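You operate a simulated robot arm through the tools that you are given. There is no shell and no other tool. Be economical: measure what you need, move in short steps, check, and stop when the job is done.

The job below is to be done with a simulated robot arm. You get a single attempt, and the scene is never put back.

JOB
Fill tank 2 to about its red line with the long hose.
Fine: use the Fill coupler and valve, spill nothing, shut the valve and put the hose back in the rack.

The check looks at the end state, three seconds after you hand in, the way a careful person would. Anything else that was tipped, shoved, dropped, spilled or broken makes it a failure.

ROBOT AND FRAMES
A 7-joint arm with a three-finger gripper on a trunk, on a base that drives. Base frame: it is fixed to the floor where the robot stands at the start and does not move with it; the origin is under the middle of the robot, x ahead of it, y to its left, z up. Readings come in cm, rad, newtons and seconds.
Its first joint turns from -2.897 to 2.897 rad. Places, roughly: blue fill valve [40, 70, 80]; cold valve [40, 50, 80]; fill coupler [70, 70, 90]; green stand [70, 40, 70]; grey drain valve [40, 60, 80]; hot valve [40, 90, 80]; middle slot of the grey rack [60, 20, 90]; right tank [80, 60, 120]; tank two coupler [50, 60, 90]. Payload 2.69 kg.
The TCP is the grasp point between the finger pads, 2.9 cm short of the fingertips. In the tool frame z runs along the fingers and y along their closing line. Largest opening 12 cm; the body of the gripper starts 7.8 cm behind the TCP.
Orientation is that of the tool frame in the base frame, as a unit quaternion [x, y, z, w]. With the fingers straight down and closing along the base's y, the tool's x points along the base's -x, its y along +y and its z along -z.

CONTROLS
- The arm moves only by the tool drive_tool. Its argument "commands" is a list of rows, each an object of numbers (a shift or turn left out is 0, a gripper value left out holds the last): "wx", "wy", "wz": the turn, a rotation vector about the base's x, y, z in degrees; "dx", "dy", "dz": the shift along the base's x, y, z in mm; "jaw": the gripper command, from -1 (fully open) to 1 (shut), values between in proportion. In form: [{"wx": .., "wy": .., "wz": .., "dx": .., "dy": .., "dz": .., "jaw": ..}, ...]. A call has 1 to 10 rows; each row shifts and turns the commanded pose from where the row before left it. A row lasts 0.2 s, in which the tool goes at most 5 cm and 0.15 rad; a call with a longer step from one row to the next is refused whole, and so is a gripper value outside its range. Where a pose cannot be reached the arm comes as near as it can. A force on the tool above 40 N (or 10 N above the force at the start of the call, whichever is more), or a blocked arm, ends the call early, and 0.2 s more pass. Each finger halts on what it meets, pressing with about 31 N; the grip force reading is that of the motor and also rises with nothing between the fingers. The clock runs only during rows and for 0.2 s after the last one: add rows that do not move to give the fingers time. It gives the time, the measured TCP pose, the force on the tool (base axes), the opening and the grip force at its end, in the units of the frame above (readings bear some noise), with the torque about the TCP (base axes, N m) and any sound that the robot's microphone picked up, and new pictures: "show" is both (left out), scene, wrist or none.
- Cameras (640 x 400 px; columns grow to the right, rows downward): "scene" is now at [28.11, 20.8, 139.43]; the picture's right is [0.23, -0.97, 0.00], its down [-0.71, -0.16, -0.68] and it looks along [0.66, 0.15, -0.73] (base axes); focal length 214 px, centre (320, 200). "wrist" rides on the gripper at [6.3, 0, -10.4] in the tool frame; the picture's right is [0.00, 1.00, 0.00], its down [-0.83, 0.00, -0.56] and it looks along [-0.56, 0.00, 0.83] (tool axes); focal length 275 px, centre (320, 200). There is no depth. A picture from a camera that has moved, and an enlarged one, comes with that camera's place and axes in the base frame and with its lens.
- slide_trunk(by): slides the trunk up (or, below 0, down) by that many cm; the arm and the scene camera ride with it, the base frame stays. It gives what a move gives, with no picture.
- base_move(legs): drives the robot by 1 to 6 legs, each [ahead, left, turn to the left] in cm, cm and rad, along the robot's own axes; the way and the turn of a leg run together, so that a leg with both is an arc; at most 150 cm and 3.142 rad a leg. The arm and the cameras ride along, it lands a little off, and it stops where it bumps. It gives what a move gives, and a new picture of the scene camera.
- pan_tilt(pan, tilt): turns the head with the scene camera to pan (to the left, within 2.496 rad either way) and tilt (down, from -0.506 to 1.204), counted from straight ahead of the robot. It gives what a move gives, and a new picture of the scene camera.
- close_up(camera, box): a new picture of the part [left, top, right, bottom] of that camera's present view, enlarged. No time passes.
- sign_off(): hands the job in; it is judged then, once.

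Work in short steps. Places have to be worked out from the pictures, the camera data and where the tool is seen: move nearer, look again, correct. Check each grasp and each placing, and mend what went wrong. You have 120 turns and 260 pictures in all, those below and enlarged ones among them. Open the gripper and draw the arm clear of the work before you hand the job in, unless the task says otherwise; then end with one line.

The tools are called as name(argument=value, ...) on one line, values as JSON. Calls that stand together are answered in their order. drive_tool: Moves the arm, as the interface text tells. Its arguments: {"type":"object","properties":{"commands":{"type":"array"},"show":{"type":"string","enum":["both","scene","wrist","none"]}},"required":["commands"]} The other tools are called the same way: slide_trunk (by) slides the trunk up or down; base_move (legs) drives the base; pan_tilt (pan, tilt) turns the head that bears the scene camera; close_up (camera, box) takes an enlarged picture of a part of a camera's view; sign_off () hands the job in.

At the start:

```text
clock: 0.0
tcp_pos: [32.41, 39.13, 135.26]
tcp_rot: [0.0, 1.0, -0.001, -0.001]
ft_force: [0.5, -0.6, -1.3]
wrist_torque: [0.0, -0.01, 0.01]
opening: 12.02
finger_force: 0.1
trunk travel left (down, up): [-40.0, 18.6]
robot x, y, heading: [0.07, 0.02, 0.0]
head pan, tilt: [0.227, 0.82]
```

scene: 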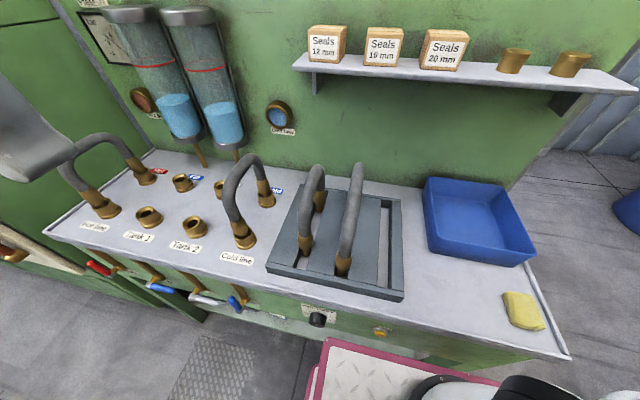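
wrist: 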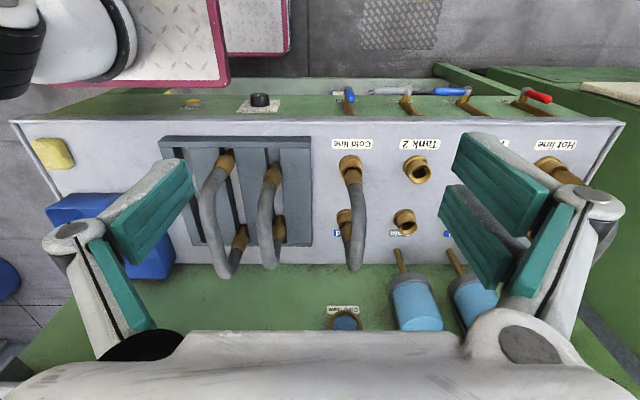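

I start by looking closely at the couplers, labels, valves and hoses.

close_up(camera="scene", box=[40, 130, 300, 292])

close_up(camera="scene", box=[240, 140, 440, 265])

close_up(camera="scene", box=[60, 240, 400, 400])

close_up(camera="scene", box=[80, 0, 320, 150])

```text
2.46 times, centred on (170, 211) of scene
camera zoom: at [28.11, 20.8, 139.43], right [0.23, -0.97, 0.0], down [-0.71, -0.16, -0.68], along [0.66, 0.15, -0.73], focal length 528 px, centre (689, 173)
```

zoom: 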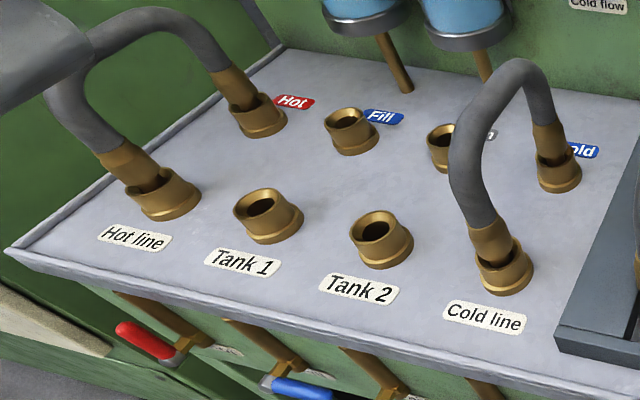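

```text
3.20 times, centred on (340, 202) of scene
camera zoom: at [28.11, 20.8, 139.43], right [0.23, -0.97, 0.0], down [-0.71, -0.16, -0.68], along [0.66, 0.15, -0.73], focal length 686 px, centre (256, 192)
```

zoom: 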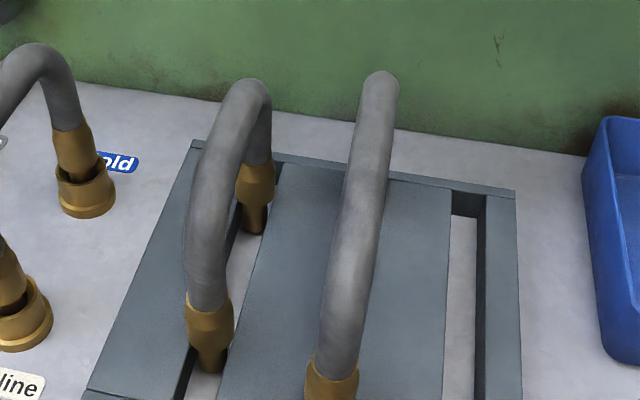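

```text
1.88 times, centred on (230, 320) of scene
camera zoom: at [28.11, 20.8, 139.43], right [0.23, -0.97, 0.0], down [-0.71, -0.16, -0.68], along [0.66, 0.15, -0.73], focal length 404 px, centre (489, -26)
```

zoom: 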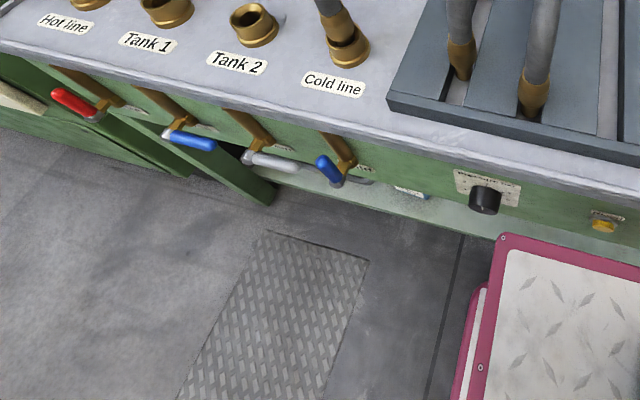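

```text
2.67 times, centred on (200, 75) of scene
camera zoom: at [28.11, 20.8, 139.43], right [0.23, -0.97, 0.0], down [-0.71, -0.16, -0.68], along [0.66, 0.15, -0.73], focal length 572 px, centre (640, 533)
```

zoom: 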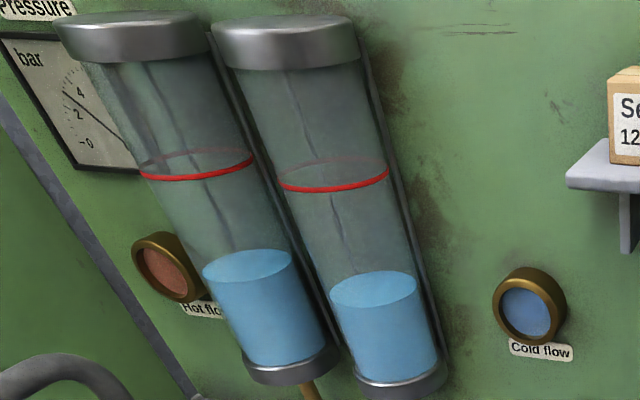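

Two hoses hang in the rack (left and middle slots), and the Hot and Cold hoses are already plugged in. I zoom the wrist picture to compare hose lengths.

close_up(camera="wrist", box=[150, 120, 390, 285])

close_up(camera="wrist", box=[310, 80, 630, 280])

pan_tilt(pan=0.45, tilt=0.6)

```text
2.42 times, centred on (270, 202) of wrist
camera zoom: at [25.82, 39.34, 145.58], right [0.0, 1.0, 0.0], down [0.83, 0.0, 0.56], along [0.56, 0.0, -0.83], focal length 667 px, centre (441, 194)
```

zoom: 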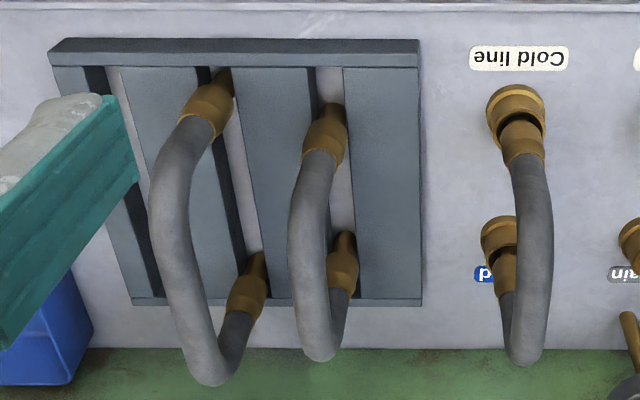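

```text
2.00 times, centred on (470, 180) of wrist
camera zoom: at [25.82, 39.34, 145.58], right [0.0, 1.0, 0.0], down [0.83, 0.0, 0.56], along [0.56, 0.0, -0.83], focal length 551 px, centre (20, 240)
```

zoom: 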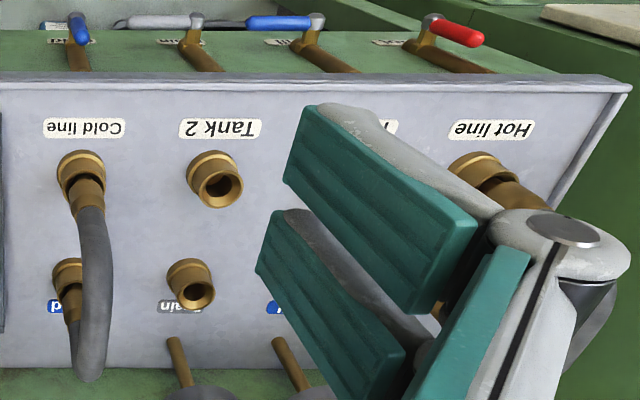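

```text
clock: 0.8
tcp_pos: [32.29, 39.08, 135.25]
tcp_rot: [0.0, 1.0, 0.0, 0.001]
ft_force: [0.4, 0.4, 0.4]
wrist_torque: [-0.02, 0.05, 0.0]
opening: 12.01
finger_force: 0.0
trunk travel left (down, up): [-40.0, 18.6]
robot x, y, heading: [0.04, 0.01, 0.001]
head pan, tilt: [0.45, 0.6]
camera scene: at [28.31, 22.85, 141.29], right [0.43, -0.9, 0.0], down [-0.51, -0.25, -0.82], along [0.74, 0.36, -0.57], focal length 214 px, centre (320, 200)
```

scene: 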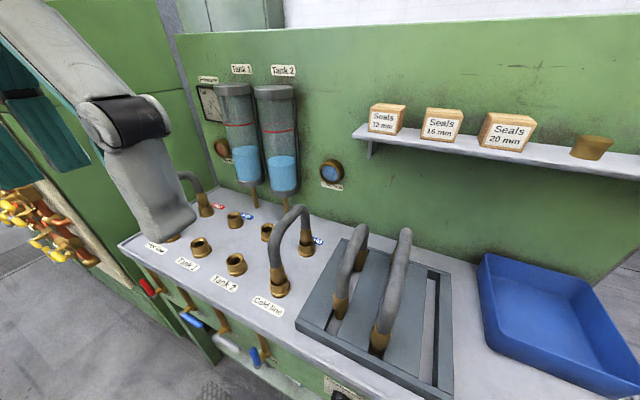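

Tank 2 is the right tank. The middle-slot hose is the longer one (ends about 20.5 cm apart, at x≈49.5 and 70, y≈20.5). That matches the diagonal from Tank 2 (≈53, 59.6) to Fill (≈68, 74). I move above the hose with the jaws part closed.

drive_tool(commands=[{"dx": 35, "dy": -24, "jaw": 0}, {"dx": 35, "dy": -24}, {"dx": 35, "dy": -24}, {"dx": 35, "dy": -24}, {"dx": 35, "dy": -24}, {"dx": 35, "dy": -24}, {"dx": 35, "dy": -24}, {"dx": 32, "dy": -22}, {}], show="both")

```text
clock: 2.8
tcp_pos: [60.25, 20.0, 135.44]
tcp_rot: [0.0, 1.0, 0.0, -0.001]
ft_force: [0.2, -0.2, -0.8]
wrist_torque: [0.0, 0.01, -0.01]
opening: 6.01
finger_force: 0.1
trunk travel left (down, up): [-40.0, 18.6]
robot x, y, heading: [-0.0, -0.01, 0.003]
head pan, tilt: [0.45, 0.6]
camera scene: at [28.31, 22.85, 141.29], right [0.44, -0.9, 0.0], down [-0.51, -0.25, -0.83], along [0.74, 0.36, -0.56], focal length 214 px, centre (320, 200)
camera wrist: at [53.77, 20.17, 145.81], right [-0.01, 1.0, 0.0], down [0.83, 0.0, 0.56], along [0.56, 0.0, -0.83], focal length 275 px, centre (320, 200)
```

scene: 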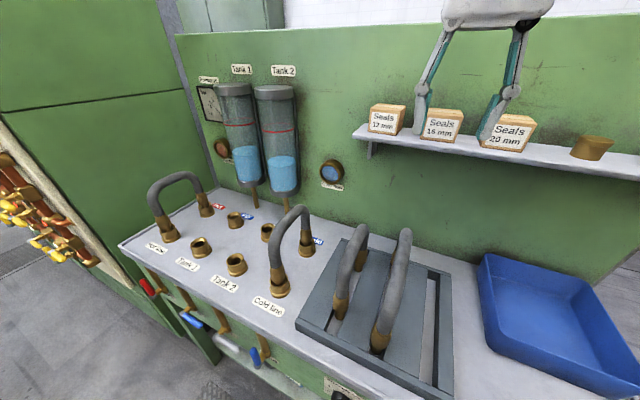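
wrist: 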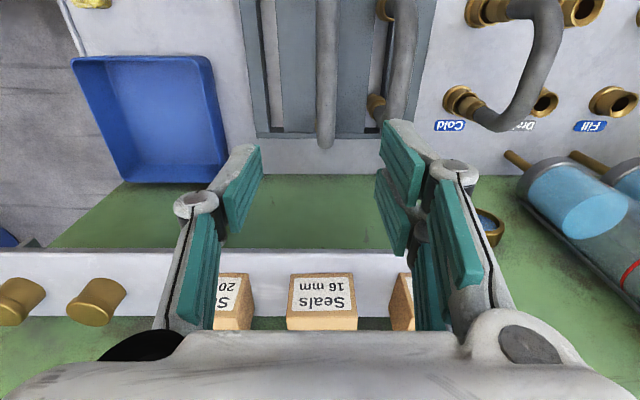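

The hose is centred at y≈20.8, and the shelf front is at x≈72, z≈127, which leaves clearance. I descend partway and look.

drive_tool(commands=[{"dy": 8, "dz": -40}, {"dz": -40}, {"dz": -40}, {"dz": -30}, {}], show="both")

```text
clock: 4.0
tcp_pos: [59.96, 21.06, 120.28]
tcp_rot: [0.0, 1.0, 0.0, 0.0]
ft_force: [-0.1, -0.6, 0.8]
wrist_torque: [0.02, 0.01, 0.02]
opening: 6.0
finger_force: 0.1
trunk travel left (down, up): [-40.0, 18.6]
robot x, y, heading: [-0.01, 0.37, 0.001]
head pan, tilt: [0.45, 0.6]
camera scene: at [28.31, 22.85, 141.29], right [0.44, -0.9, 0.0], down [-0.51, -0.25, -0.83], along [0.74, 0.36, -0.56], focal length 214 px, centre (320, 200)
camera wrist: at [53.46, 21.16, 130.69], right [0.0, 1.0, 0.0], down [0.83, 0.0, 0.56], along [0.56, 0.0, -0.83], focal length 275 px, centre (320, 200)
```

scene: 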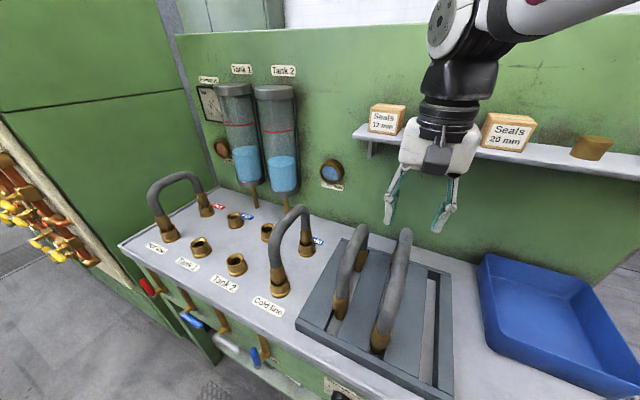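
wrist: 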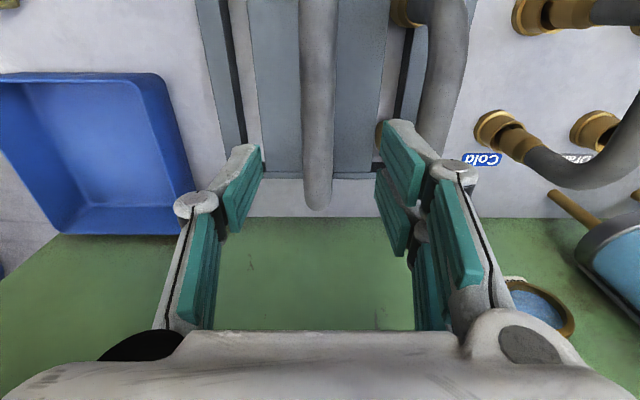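

The tangent rays from three views put the arch apex centreline near x 60, z≈111. I descend to z≈111 and close.

drive_tool(commands=[{"dz": -35}, {"dz": -35}, {"dz": -24}, {}], show="both")

```text
clock: 5.0
tcp_pos: [60.13, 21.05, 110.77]
tcp_rot: [0.0, 1.0, 0.0, -0.001]
ft_force: [0.0, 0.4, -1.1]
wrist_torque: [0.0, 0.02, 0.03]
opening: 5.99
finger_force: 0.1
trunk travel left (down, up): [-40.0, 18.6]
robot x, y, heading: [-0.39, -0.13, -0.003]
head pan, tilt: [0.45, 0.6]
camera scene: at [28.31, 22.85, 141.29], right [0.44, -0.9, 0.0], down [-0.51, -0.25, -0.83], along [0.74, 0.36, -0.56], focal length 214 px, centre (320, 200)
camera wrist: at [53.55, 21.17, 121.23], right [0.0, 1.0, 0.0], down [0.83, 0.0, 0.56], along [0.56, 0.0, -0.83], focal length 275 px, centre (320, 200)
```

scene: 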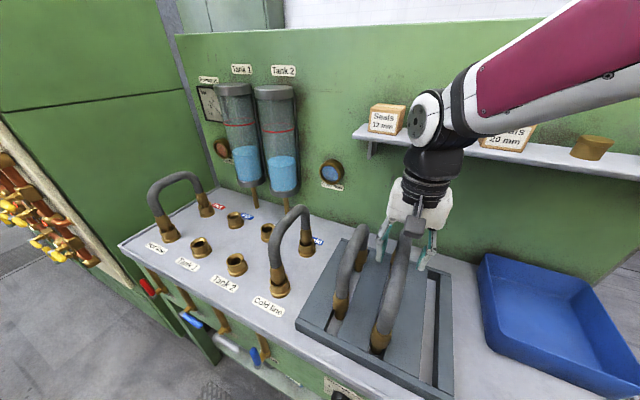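
wrist: 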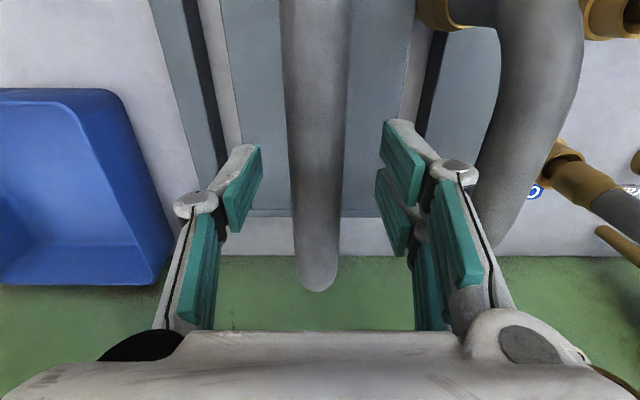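

The hose lies between the fingers, so I close the jaws.

drive_tool(commands=[{"jaw": 1}, {}, {}, {}], show="wrist")

close_up(camera="scene", box=[290, 160, 490, 400])

```text
clock: 6.0
tcp_pos: [59.96, 21.0, 110.72]
tcp_rot: [-0.001, 1.0, 0.0, 0.0]
ft_force: [-0.8, 0.4, 0.3]
wrist_torque: [0.01, -0.02, 0.02]
opening: 2.49
finger_force: 31.1
trunk travel left (down, up): [-40.0, 18.6]
robot x, y, heading: [0.01, -0.09, -0.001]
head pan, tilt: [0.45, 0.6]
camera wrist: at [53.55, 21.17, 121.25], right [0.0, 1.0, 0.0], down [0.83, 0.0, 0.56], along [0.56, 0.0, -0.83], focal length 275 px, centre (320, 200)
```

wrist: 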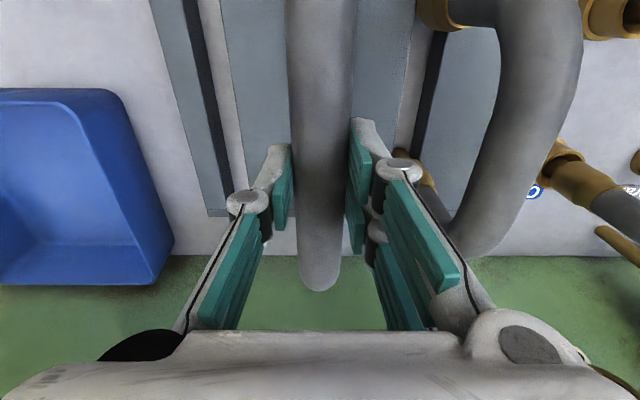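

```text
1.67 times, centred on (390, 280) of scene
camera zoom: at [28.31, 22.85, 141.29], right [0.44, -0.9, 0.0], down [-0.51, -0.25, -0.83], along [0.74, 0.36, -0.56], focal length 358 px, centre (203, 67)
```

zoom: 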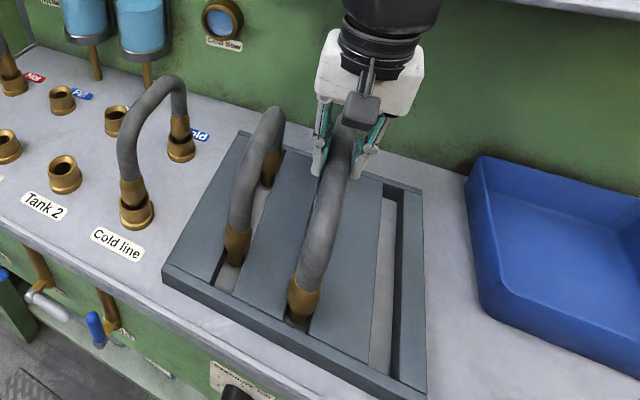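

Grip holds at 2.49 cm on the hose. I lift straight up.

drive_tool(commands=[{"dz": 20}, {"dz": 40}, {"dz": 40}, {"dz": 40}, {"dz": 40}, {}], show="both")

```text
clock: 7.3
tcp_pos: [60.0, 21.15, 129.08]
tcp_rot: [-0.001, 1.0, 0.0, 0.0]
ft_force: [-0.4, 0.1, -3.3]
wrist_torque: [-0.02, -0.01, 0.0]
opening: 2.49
finger_force: 31.0
trunk travel left (down, up): [-40.0, 18.6]
robot x, y, heading: [0.19, -0.54, -0.002]
head pan, tilt: [0.45, 0.6]
camera scene: at [28.32, 22.86, 141.29], right [0.44, -0.9, 0.0], down [-0.51, -0.25, -0.82], along [0.74, 0.36, -0.57], focal length 214 px, centre (320, 200)
camera wrist: at [53.51, 21.21, 139.45], right [0.0, 1.0, 0.0], down [0.83, 0.0, 0.56], along [0.56, 0.0, -0.83], focal length 275 px, centre (320, 200)
```

scene: 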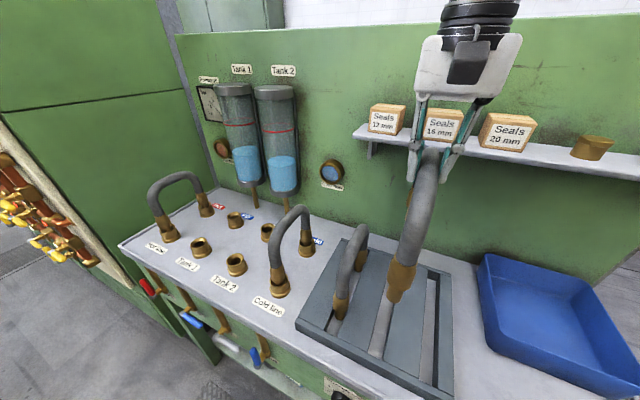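
wrist: 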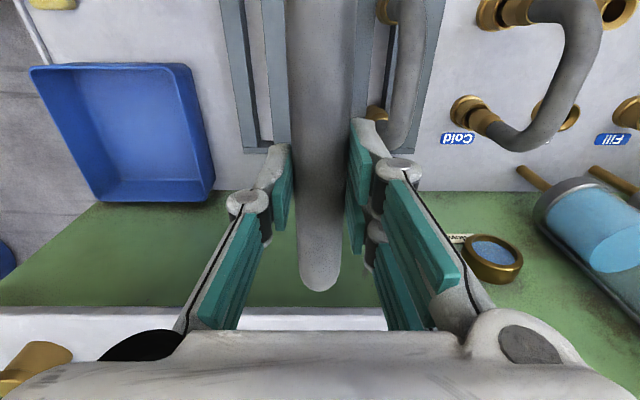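

Hose lifted cleanly; its tips hang about 20 cm below the TCP. I raise it more, then carry it left while turning it +43° toward the Tank 2–Fill diagonal.

drive_tool(commands=[{"dz": 40}, {"dz": 40}, {"dy": 40}, {"dy": 45, "wz": 6}, {"dy": 45, "wz": 6}, {"dy": 45, "wz": 6}, {"dy": 45, "wz": 6}, {"dy": 45, "wz": 6}, {"dy": 45, "wz": 6}, {"dy": 45, "wz": 6}], show="both")

```text
clock: 9.6
tcp_pos: [56.97, 46.94, 135.9]
tcp_rot: [-0.334, 0.942, 0.008, 0.011]
ft_force: [-0.5, 0.1, -0.7]
wrist_torque: [-0.02, 0.0, 0.0]
opening: 0.02
finger_force: 28.7
out of reach, approached as far as the arm can: row 7, 8, 9, 10
trunk travel left (down, up): [-40.0, 18.6]
robot x, y, heading: [-0.27, 0.32, -0.002]
head pan, tilt: [0.45, 0.6]
camera scene: at [28.33, 22.88, 141.28], right [0.44, -0.9, 0.0], down [-0.51, -0.25, -0.82], along [0.74, 0.36, -0.57], focal length 214 px, centre (320, 200)
camera wrist: at [51.73, 42.95, 146.14], right [-0.63, 0.77, 0.01], down [0.64, 0.51, 0.58], along [0.44, 0.37, -0.82], focal length 275 px, centre (320, 200)
```

scene: 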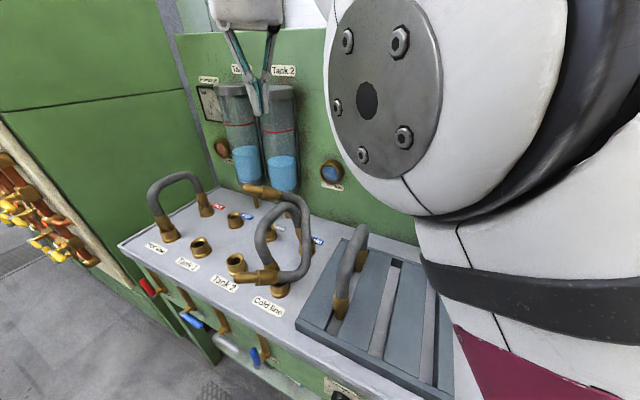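
wrist: 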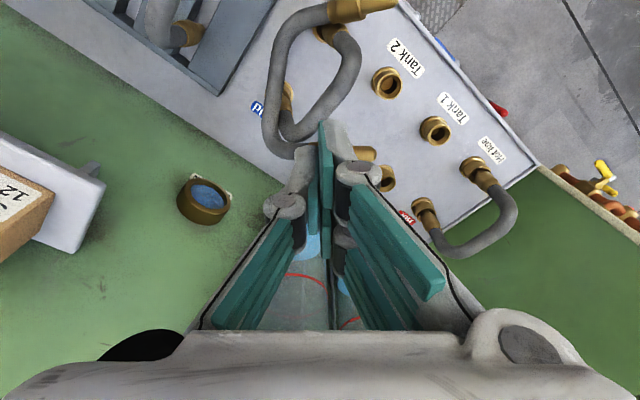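

The hose slipped out and came to rest around the Cold hose. I stop and look at how it lies before doing anything.

drive_tool(commands=[{"jaw": 0}, {}], show="wrist")

close_up(camera="scene", box=[200, 160, 360, 320])

close_up(camera="wrist", box=[220, 0, 460, 200])

```text
clock: 10.2
tcp_pos: [56.79, 46.89, 135.99]
tcp_rot: [-0.334, 0.943, 0.008, 0.011]
ft_force: [0.2, -1.3, 0.9]
wrist_torque: [0.03, 0.0, 0.02]
opening: 5.98
finger_force: 0.0
trunk travel left (down, up): [-40.0, 18.6]
robot x, y, heading: [-0.24, -0.07, -0.0]
head pan, tilt: [0.45, 0.6]
camera wrist: at [51.7, 42.91, 146.18], right [-0.63, 0.77, 0.01], down [0.64, 0.51, 0.58], along [0.44, 0.37, -0.82], focal length 275 px, centre (320, 200)
```

wrist: 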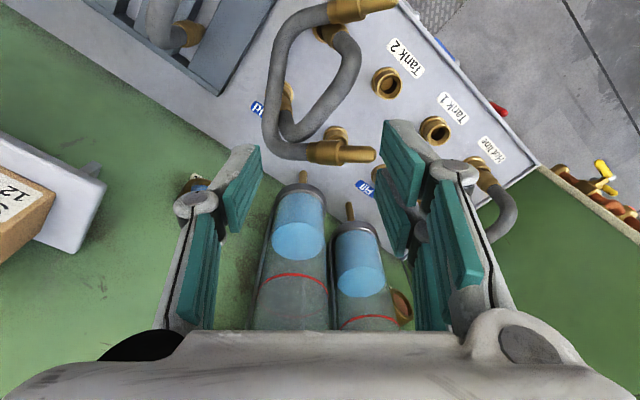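

```text
2.50 times, centred on (280, 240) of scene
camera zoom: at [28.31, 22.86, 141.29], right [0.44, -0.9, 0.0], down [-0.51, -0.25, -0.83], along [0.74, 0.36, -0.56], focal length 536 px, centre (420, 100)
```

zoom: 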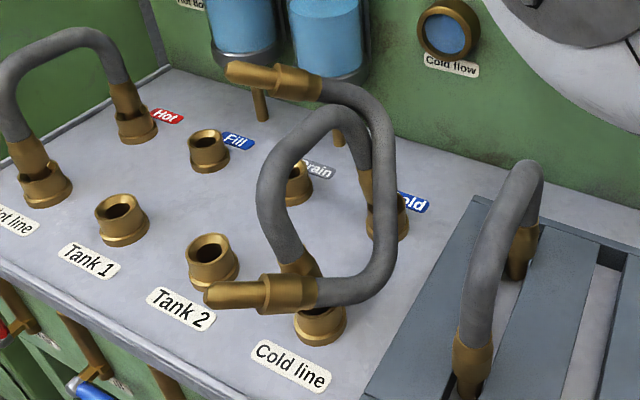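

```text
2.00 times, centred on (340, 100) of wrist
camera zoom: at [51.7, 42.91, 146.18], right [-0.63, 0.77, 0.01], down [0.64, 0.51, 0.58], along [0.44, 0.37, -0.82], focal length 551 px, centre (280, 400)
```

zoom: 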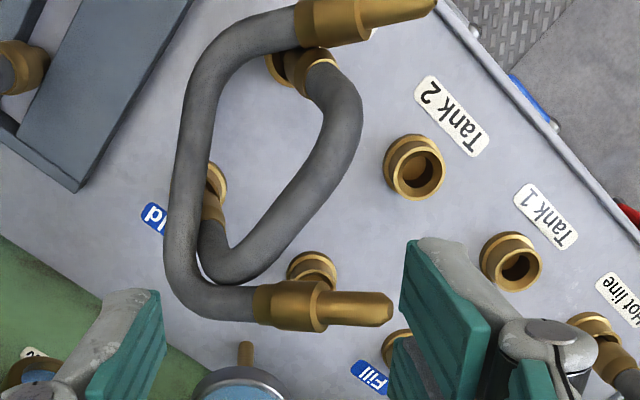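

The hose hangs around the Cold arch: base near (64, 44, 100), tips near (45, 50, 104) and (59, 57, 115). It seems free to lift straight up. The arm was also at its reach limit, so I draw the arm back before driving the base left.

drive_tool(commands=[{"dz": 10, "dx": -20}, {"dx": -30, "dy": -30}, {"dx": -30, "dy": -30}, {"dx": -30, "dy": -30}, {"dx": -20, "dy": -30}, {}], show="both")

```text
clock: 11.6
tcp_pos: [43.69, 34.93, 136.89]
tcp_rot: [-0.333, 0.943, 0.009, 0.011]
ft_force: [-0.5, 0.7, -0.1]
wrist_torque: [-0.03, 0.0, 0.04]
opening: 5.99
finger_force: 0.0
trunk travel left (down, up): [-40.0, 18.6]
robot x, y, heading: [0.32, -0.15, 0.002]
head pan, tilt: [0.45, 0.6]
camera scene: at [28.31, 22.86, 141.29], right [0.44, -0.9, 0.0], down [-0.51, -0.25, -0.83], along [0.74, 0.36, -0.56], focal length 214 px, centre (320, 200)
camera wrist: at [38.6, 30.96, 147.09], right [-0.63, 0.77, 0.01], down [0.64, 0.51, 0.58], along [0.44, 0.37, -0.82], focal length 275 px, centre (320, 200)
```

scene: 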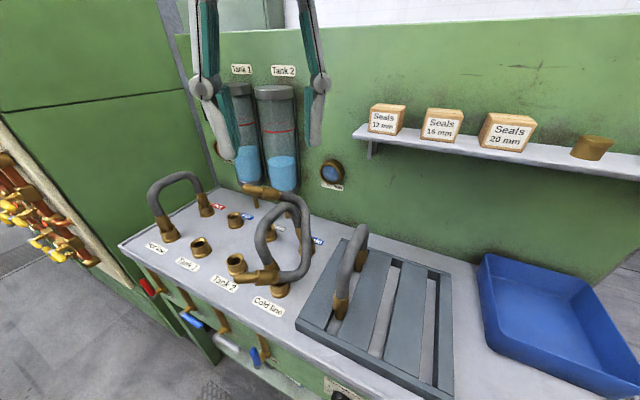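
wrist: 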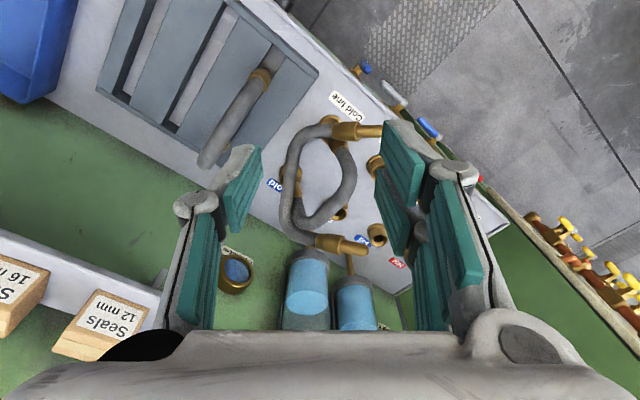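

The arm is clear. I drive the base 32 cm left so that couplers and rack are both at comfortable reach.

base_move(legs=[[0, 16, 0], [0, 16, 0]])

```text
clock: 14.0
tcp_pos: [43.96, 67.17, 136.98]
tcp_rot: [-0.334, 0.942, 0.008, 0.01]
ft_force: [0.6, -0.4, 0.5]
wrist_torque: [0.02, 0.02, 0.0]
opening: 6.0
finger_force: 0.0
trunk travel left (down, up): [-40.0, 18.6]
robot x, y, heading: [-0.28, 31.96, 0.001]
head pan, tilt: [0.45, 0.6]
camera scene: at [28.31, 54.98, 141.29], right [0.44, -0.9, 0.0], down [-0.51, -0.25, -0.83], along [0.74, 0.36, -0.56], focal length 214 px, centre (320, 200)
```

scene: 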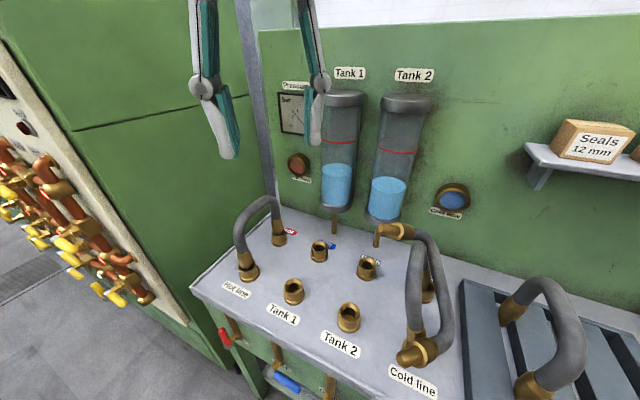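

Base is now at y≈32. I turn the head to look straight at the tangled hose.

pan_tilt(pan=0.1, tilt=0.8)

close_up(camera="scene", box=[170, 100, 430, 300])

drive_tool(commands=[{"dy": -40, "wz": -6}, {"dy": -40, "wz": -6}, {"dy": -40, "wz": -6}, {"dy": -40, "wz": -6}, {"dy": -40, "wz": -6}, {"dx": -20, "wz": -6}, {}], show="wrist")

```text
clock: 14.8
tcp_pos: [43.81, 67.22, 136.82]
tcp_rot: [-0.334, 0.942, 0.009, 0.011]
ft_force: [0.3, 0.8, 0.0]
wrist_torque: [0.01, 0.02, -0.01]
opening: 6.01
finger_force: 0.1
trunk travel left (down, up): [-40.0, 18.6]
robot x, y, heading: [0.28, 32.3, 0.001]
head pan, tilt: [0.099, 0.799]
camera scene: at [28.39, 51.94, 139.61], right [0.1, -0.99, 0.0], down [-0.71, -0.07, -0.7], along [0.69, 0.07, -0.72], focal length 214 px, centre (320, 200)
```

scene: 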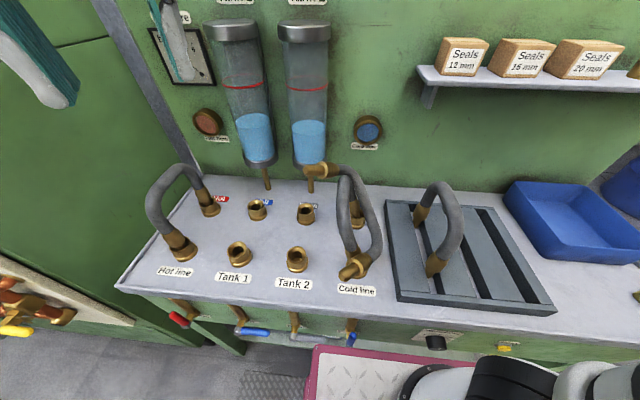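

```text
2.00 times, centred on (300, 200) of scene
camera zoom: at [28.39, 51.94, 139.61], right [0.1, -0.99, 0.0], down [-0.71, -0.07, -0.7], along [0.69, 0.07, -0.72], focal length 429 px, centre (360, 200)
```

zoom: 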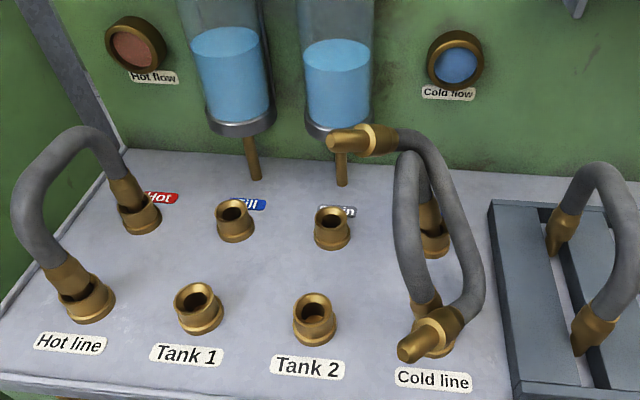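

```text
clock: 16.4
tcp_pos: [41.77, 47.17, 136.75]
tcp_rot: [-0.026, 1.0, 0.004, 0.013]
ft_force: [1.6, -0.5, 0.4]
wrist_torque: [0.0, 0.04, 0.01]
opening: 5.99
finger_force: 0.0
trunk travel left (down, up): [-40.0, 18.6]
robot x, y, heading: [-0.01, 31.96, 0.001]
head pan, tilt: [0.099, 0.799]
camera wrist: at [35.02, 46.9, 147.05], right [-0.06, 1.0, 0.01], down [0.82, 0.04, 0.58], along [0.58, 0.04, -0.82], focal length 275 px, centre (320, 200)
```

wrist: 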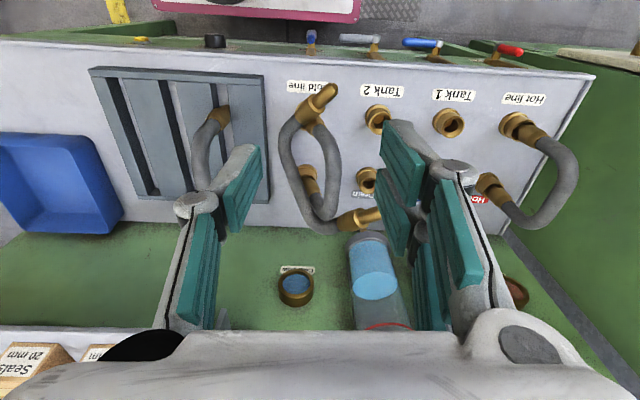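

The hose encircles the Cold arch, resting on its back shoulder. I need its exact shape before grasping, so I zoom the wrist view.

close_up(camera="wrist", box=[250, 65, 420, 245])

close_up(camera="scene", box=[290, 150, 400, 300])

drive_tool(commands=[{"dx": 30, "dy": -30}, {"dx": 40, "dy": -30}, {"dx": 40, "dy": -30}, {"dy": -40, "wz": 8}, {"dy": -40, "wz": 8}, {"dy": -30, "wz": 8}, {"wz": 8}, {"wz": 8}, {"wz": 8}, {}], show="wrist")

```text
2.22 times, centred on (335, 155) of wrist
camera zoom: at [35.02, 46.9, 147.05], right [-0.06, 1.0, 0.01], down [0.82, 0.04, 0.58], along [0.58, 0.04, -0.82], focal length 612 px, centre (287, 300)
```

zoom: 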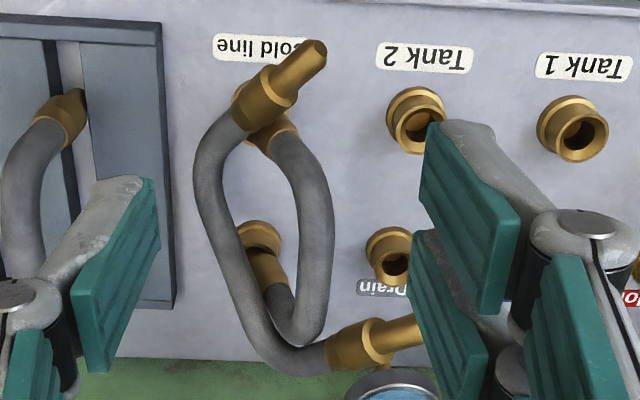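

```text
2.67 times, centred on (345, 225) of scene
camera zoom: at [28.39, 51.93, 139.6], right [0.1, -0.99, 0.0], down [-0.71, -0.07, -0.7], along [0.69, 0.07, -0.72], focal length 572 px, centre (253, 133)
```

zoom: 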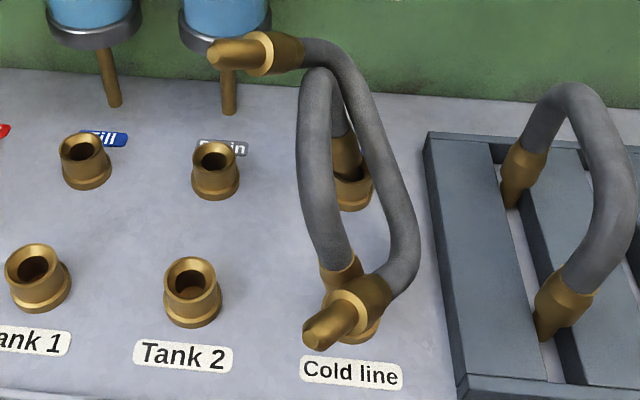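

```text
clock: 18.6
tcp_pos: [52.76, 27.18, 136.85]
tcp_rot: [-0.431, 0.902, 0.008, 0.011]
ft_force: [-0.7, 0.4, -0.4]
wrist_torque: [0.03, 0.02, 0.0]
opening: 6.01
finger_force: 0.1
trunk travel left (down, up): [-40.0, 18.6]
robot x, y, heading: [0.03, 31.79, -0.002]
head pan, tilt: [0.099, 0.799]
camera wrist: at [48.56, 22.2, 147.12], right [-0.78, 0.62, 0.01], down [0.51, 0.63, 0.58], along [0.35, 0.46, -0.82], focal length 275 px, centre (320, 200)
```

wrist: 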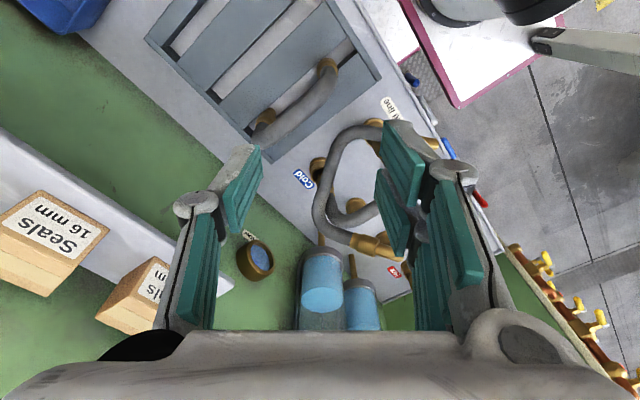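

From the new views I place the hose's apex near (63.5, 40.5, 102), with its legs pointing toward (-x, +y) and slightly up. I tilt the tool perpendicular to the hose plane and come in from the −y side, well clear of the Cold arch, then look again.

drive_tool(commands=[{"wx": 5.94, "wy": 0.6, "wz": -2.84, "dx": 16, "dy": 2}, {"wx": 5.94, "wy": 0.6, "wz": -2.84, "dx": 16, "dy": 2}, {"wx": 5.94, "wy": 0.6, "wz": -2.84, "dx": 16, "dy": 2}, {"wx": 5.94, "wy": 0.6, "wz": -2.84, "dx": 16, "dy": 2}, {"wx": 5.94, "wy": 0.6, "wz": -2.84, "dx": 16, "dy": 2}, {"dz": -40}, {"dz": -40}, {}], show="both")

```text
clock: 20.4
tcp_pos: [60.57, 28.13, 128.85]
tcp_rot: [-0.3, 0.915, 0.25, 0.098]
ft_force: [0.2, 0.0, 1.1]
wrist_torque: [-0.03, -0.01, 0.0]
opening: 6.0
finger_force: 0.0
trunk travel left (down, up): [-40.0, 18.6]
robot x, y, heading: [0.07, 32.02, 0.003]
head pan, tilt: [0.099, 0.799]
camera scene: at [28.38, 51.93, 139.61], right [0.1, -0.99, 0.0], down [-0.71, -0.07, -0.7], along [0.69, 0.07, -0.72], focal length 214 px, centre (320, 200)
camera wrist: at [55.16, 19.78, 135.65], right [-0.6, 0.69, 0.4], down [0.65, 0.13, 0.75], along [0.47, 0.71, -0.53], focal length 275 px, centre (320, 200)
```

scene: 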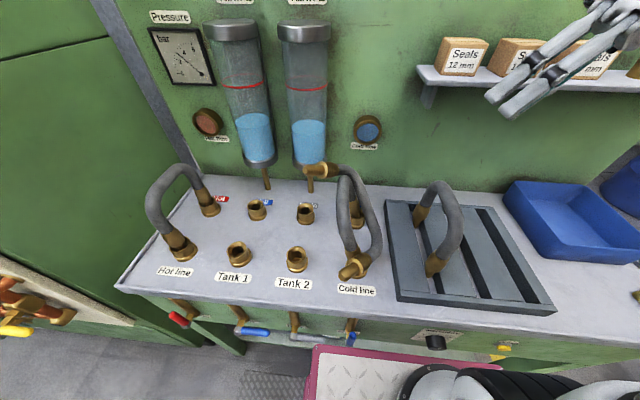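
wrist: 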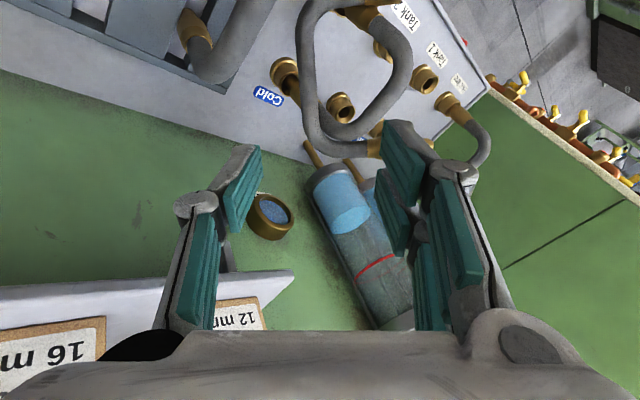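

Combining the rays, I put the middle of the hose's base at about (62.8, 43.6, 100.3). I move to a standoff along the tool axis and look again.

drive_tool(commands=[{"dx": 4, "dy": 18, "dz": -35}, {"dx": 4, "dy": 18, "dz": -35}, {"dx": 4, "dy": 18, "dz": -35}, {"dx": 3, "dy": 17, "dz": -33}, {"dx": 3, "dy": 10, "dz": -17}, {}], show="both")

close_up(camera="scene", box=[290, 120, 430, 300])

```text
clock: 21.8
tcp_pos: [62.46, 36.28, 113.38]
tcp_rot: [-0.299, 0.916, 0.25, 0.097]
ft_force: [0.9, -1.3, -0.1]
wrist_torque: [-0.01, 0.04, 0.0]
opening: 5.97
finger_force: 0.1
trunk travel left (down, up): [-40.0, 18.6]
robot x, y, heading: [0.11, 32.05, -0.003]
head pan, tilt: [0.099, 0.799]
camera scene: at [28.38, 51.93, 139.61], right [0.1, -0.99, 0.0], down [-0.71, -0.07, -0.7], along [0.69, 0.07, -0.72], focal length 214 px, centre (320, 200)
camera wrist: at [56.96, 27.91, 120.24], right [-0.6, 0.69, 0.4], down [0.65, 0.13, 0.75], along [0.47, 0.71, -0.53], focal length 275 px, centre (320, 200)
```

scene: 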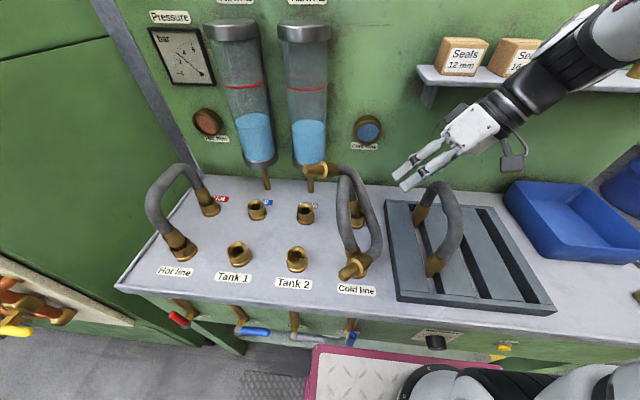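
wrist: 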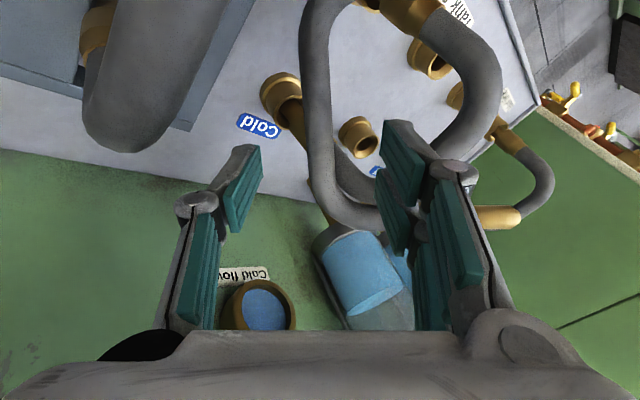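

```text
2.22 times, centred on (360, 210) of scene
camera zoom: at [28.38, 51.93, 139.61], right [0.1, -0.99, 0.0], down [-0.71, -0.07, -0.7], along [0.69, 0.07, -0.72], focal length 477 px, centre (231, 178)
```

zoom: 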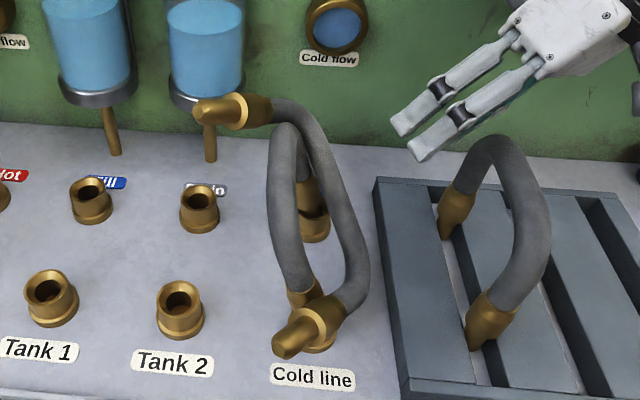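

The hose base passes right between the fingertips' paths. I advance along the tool axis about 11 cm.

drive_tool(commands=[{"dx": 1, "dy": 15, "dz": -26}, {"dx": 1, "dy": 15, "dz": -26}, {"dy": 15, "dz": -26}, {"dy": 10, "dz": -17}, {}], show="both")

close_up(camera="scene", box=[290, 120, 430, 300])

```text
clock: 23.0
tcp_pos: [62.7, 41.77, 103.8]
tcp_rot: [-0.299, 0.916, 0.251, 0.097]
ft_force: [-0.4, 0.5, -0.7]
wrist_torque: [0.01, 0.0, -0.05]
opening: 5.98
finger_force: 0.1
trunk travel left (down, up): [-40.0, 18.6]
robot x, y, heading: [-0.11, 31.91, -0.002]
head pan, tilt: [0.099, 0.799]
camera scene: at [28.38, 51.93, 139.61], right [0.1, -0.99, 0.0], down [-0.71, -0.07, -0.7], along [0.69, 0.07, -0.72], focal length 214 px, centre (320, 200)
camera wrist: at [57.15, 33.42, 110.63], right [-0.6, 0.69, 0.4], down [0.65, 0.13, 0.75], along [0.47, 0.71, -0.53], focal length 275 px, centre (320, 200)
```

scene: 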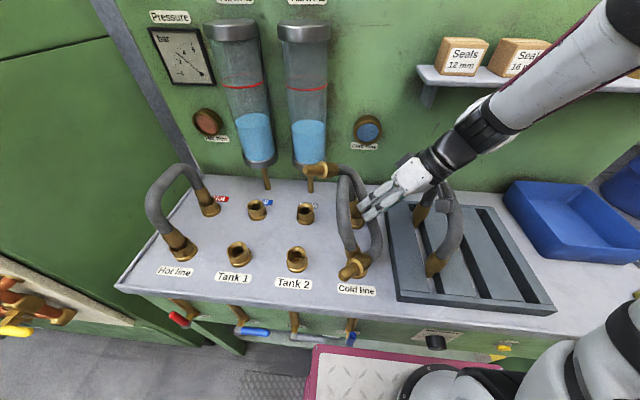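
wrist: 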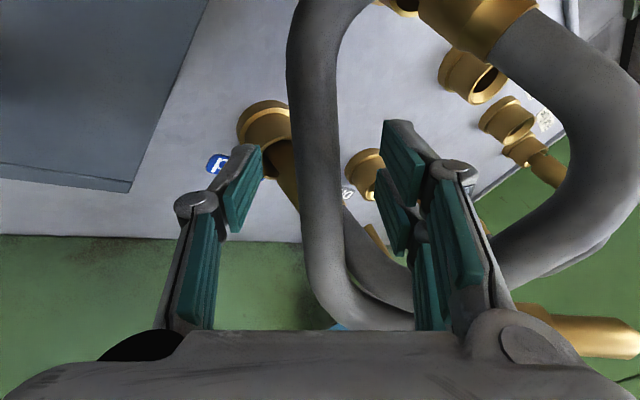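

```text
2.22 times, centred on (360, 210) of scene
camera zoom: at [28.38, 51.93, 139.61], right [0.1, -0.99, 0.0], down [-0.71, -0.07, -0.7], along [0.69, 0.07, -0.72], focal length 477 px, centre (231, 178)
```

zoom: 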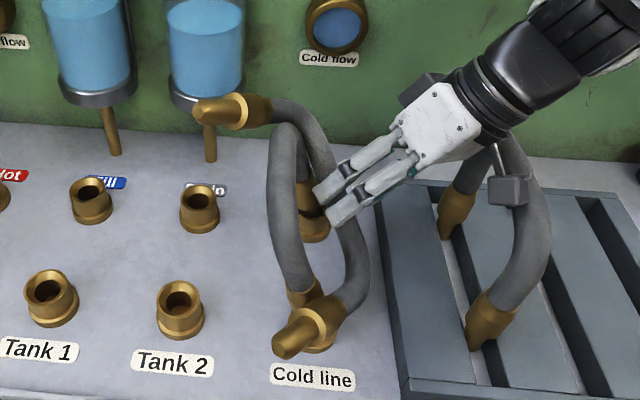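

The hose is still roughly 3–4 cm beyond the grasp point, judged from its apparent width. I advance a bit more.

drive_tool(commands=[{"dy": 8, "dz": -13}, {"dy": 8, "dz": -13}, {}], show="both")

close_up(camera="scene", box=[310, 140, 430, 290])

```text
clock: 23.8
tcp_pos: [62.84, 43.46, 101.02]
tcp_rot: [-0.299, 0.916, 0.25, 0.098]
ft_force: [-0.3, -0.6, 0.1]
wrist_torque: [0.01, 0.0, -0.03]
opening: 5.99
finger_force: 0.0
trunk travel left (down, up): [-40.0, 18.6]
robot x, y, heading: [0.2, 32.25, 0.003]
head pan, tilt: [0.099, 0.799]
camera scene: at [28.38, 51.93, 139.61], right [0.1, -0.99, 0.0], down [-0.71, -0.07, -0.7], along [0.69, 0.07, -0.72], focal length 214 px, centre (320, 200)
camera wrist: at [57.23, 35.08, 107.96], right [-0.6, 0.69, 0.4], down [0.65, 0.13, 0.75], along [0.47, 0.71, -0.53], focal length 275 px, centre (320, 200)
```

scene: 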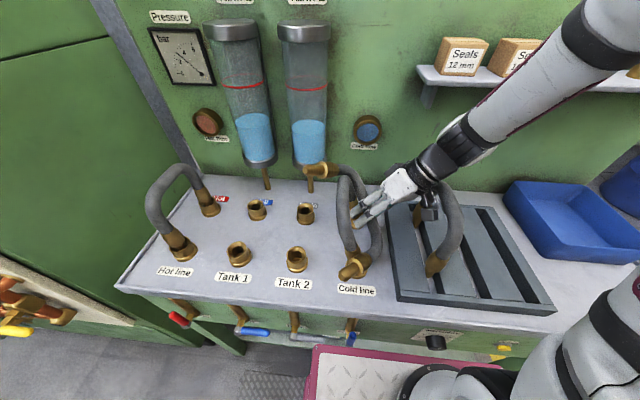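
wrist: 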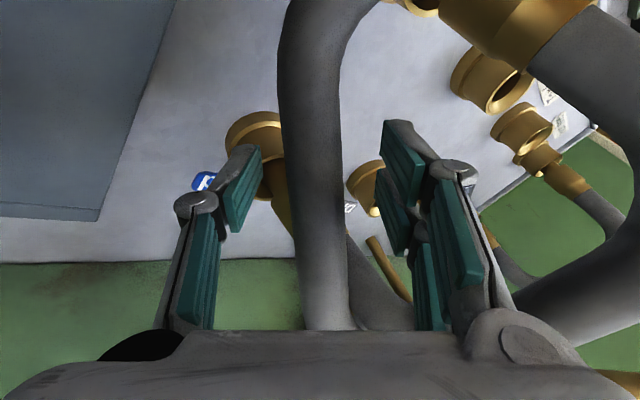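

```text
2.67 times, centred on (370, 215) of scene
camera zoom: at [28.38, 51.93, 139.61], right [0.1, -0.99, 0.0], down [-0.71, -0.07, -0.7], along [0.69, 0.07, -0.72], focal length 572 px, centre (187, 160)
```

zoom: 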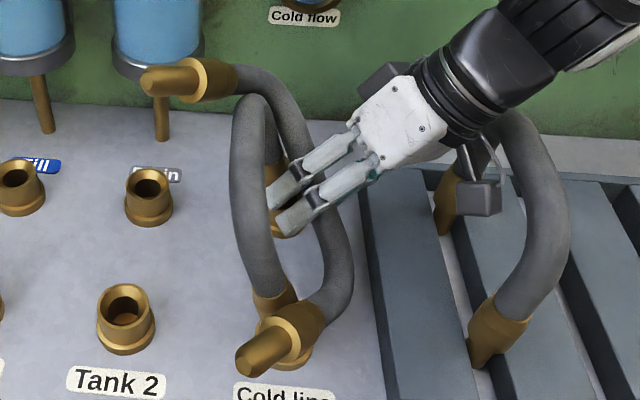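

The hose is now within the pads (about 1 cm past the TCP). I close.

drive_tool(commands=[{"jaw": 0.4}, {"jaw": 0.7}, {"jaw": 1}, {}, {}], show="both")

```text
clock: 25.0
tcp_pos: [62.69, 43.48, 101.13]
tcp_rot: [-0.3, 0.915, 0.25, 0.097]
ft_force: [-1.8, -6.0, -1.9]
wrist_torque: [-0.2, -0.27, 0.55]
opening: 2.63
finger_force: 30.8
trunk travel left (down, up): [-40.0, 18.6]
robot x, y, heading: [-0.09, 32.53, 0.003]
head pan, tilt: [0.099, 0.799]
camera scene: at [28.39, 51.91, 139.61], right [0.1, -0.99, 0.0], down [-0.71, -0.07, -0.7], along [0.69, 0.07, -0.72], focal length 214 px, centre (320, 200)
camera wrist: at [57.22, 35.05, 107.96], right [-0.6, 0.69, 0.4], down [0.65, 0.13, 0.75], along [0.47, 0.71, -0.53], focal length 275 px, centre (320, 200)
```

scene: 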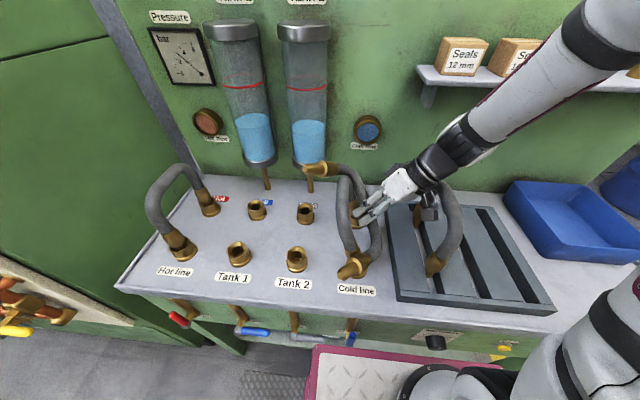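
wrist: 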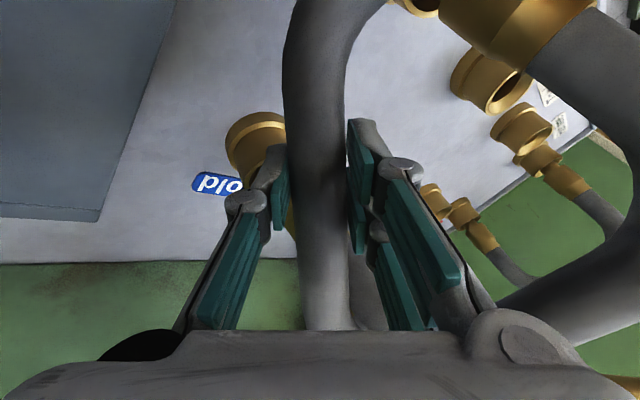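

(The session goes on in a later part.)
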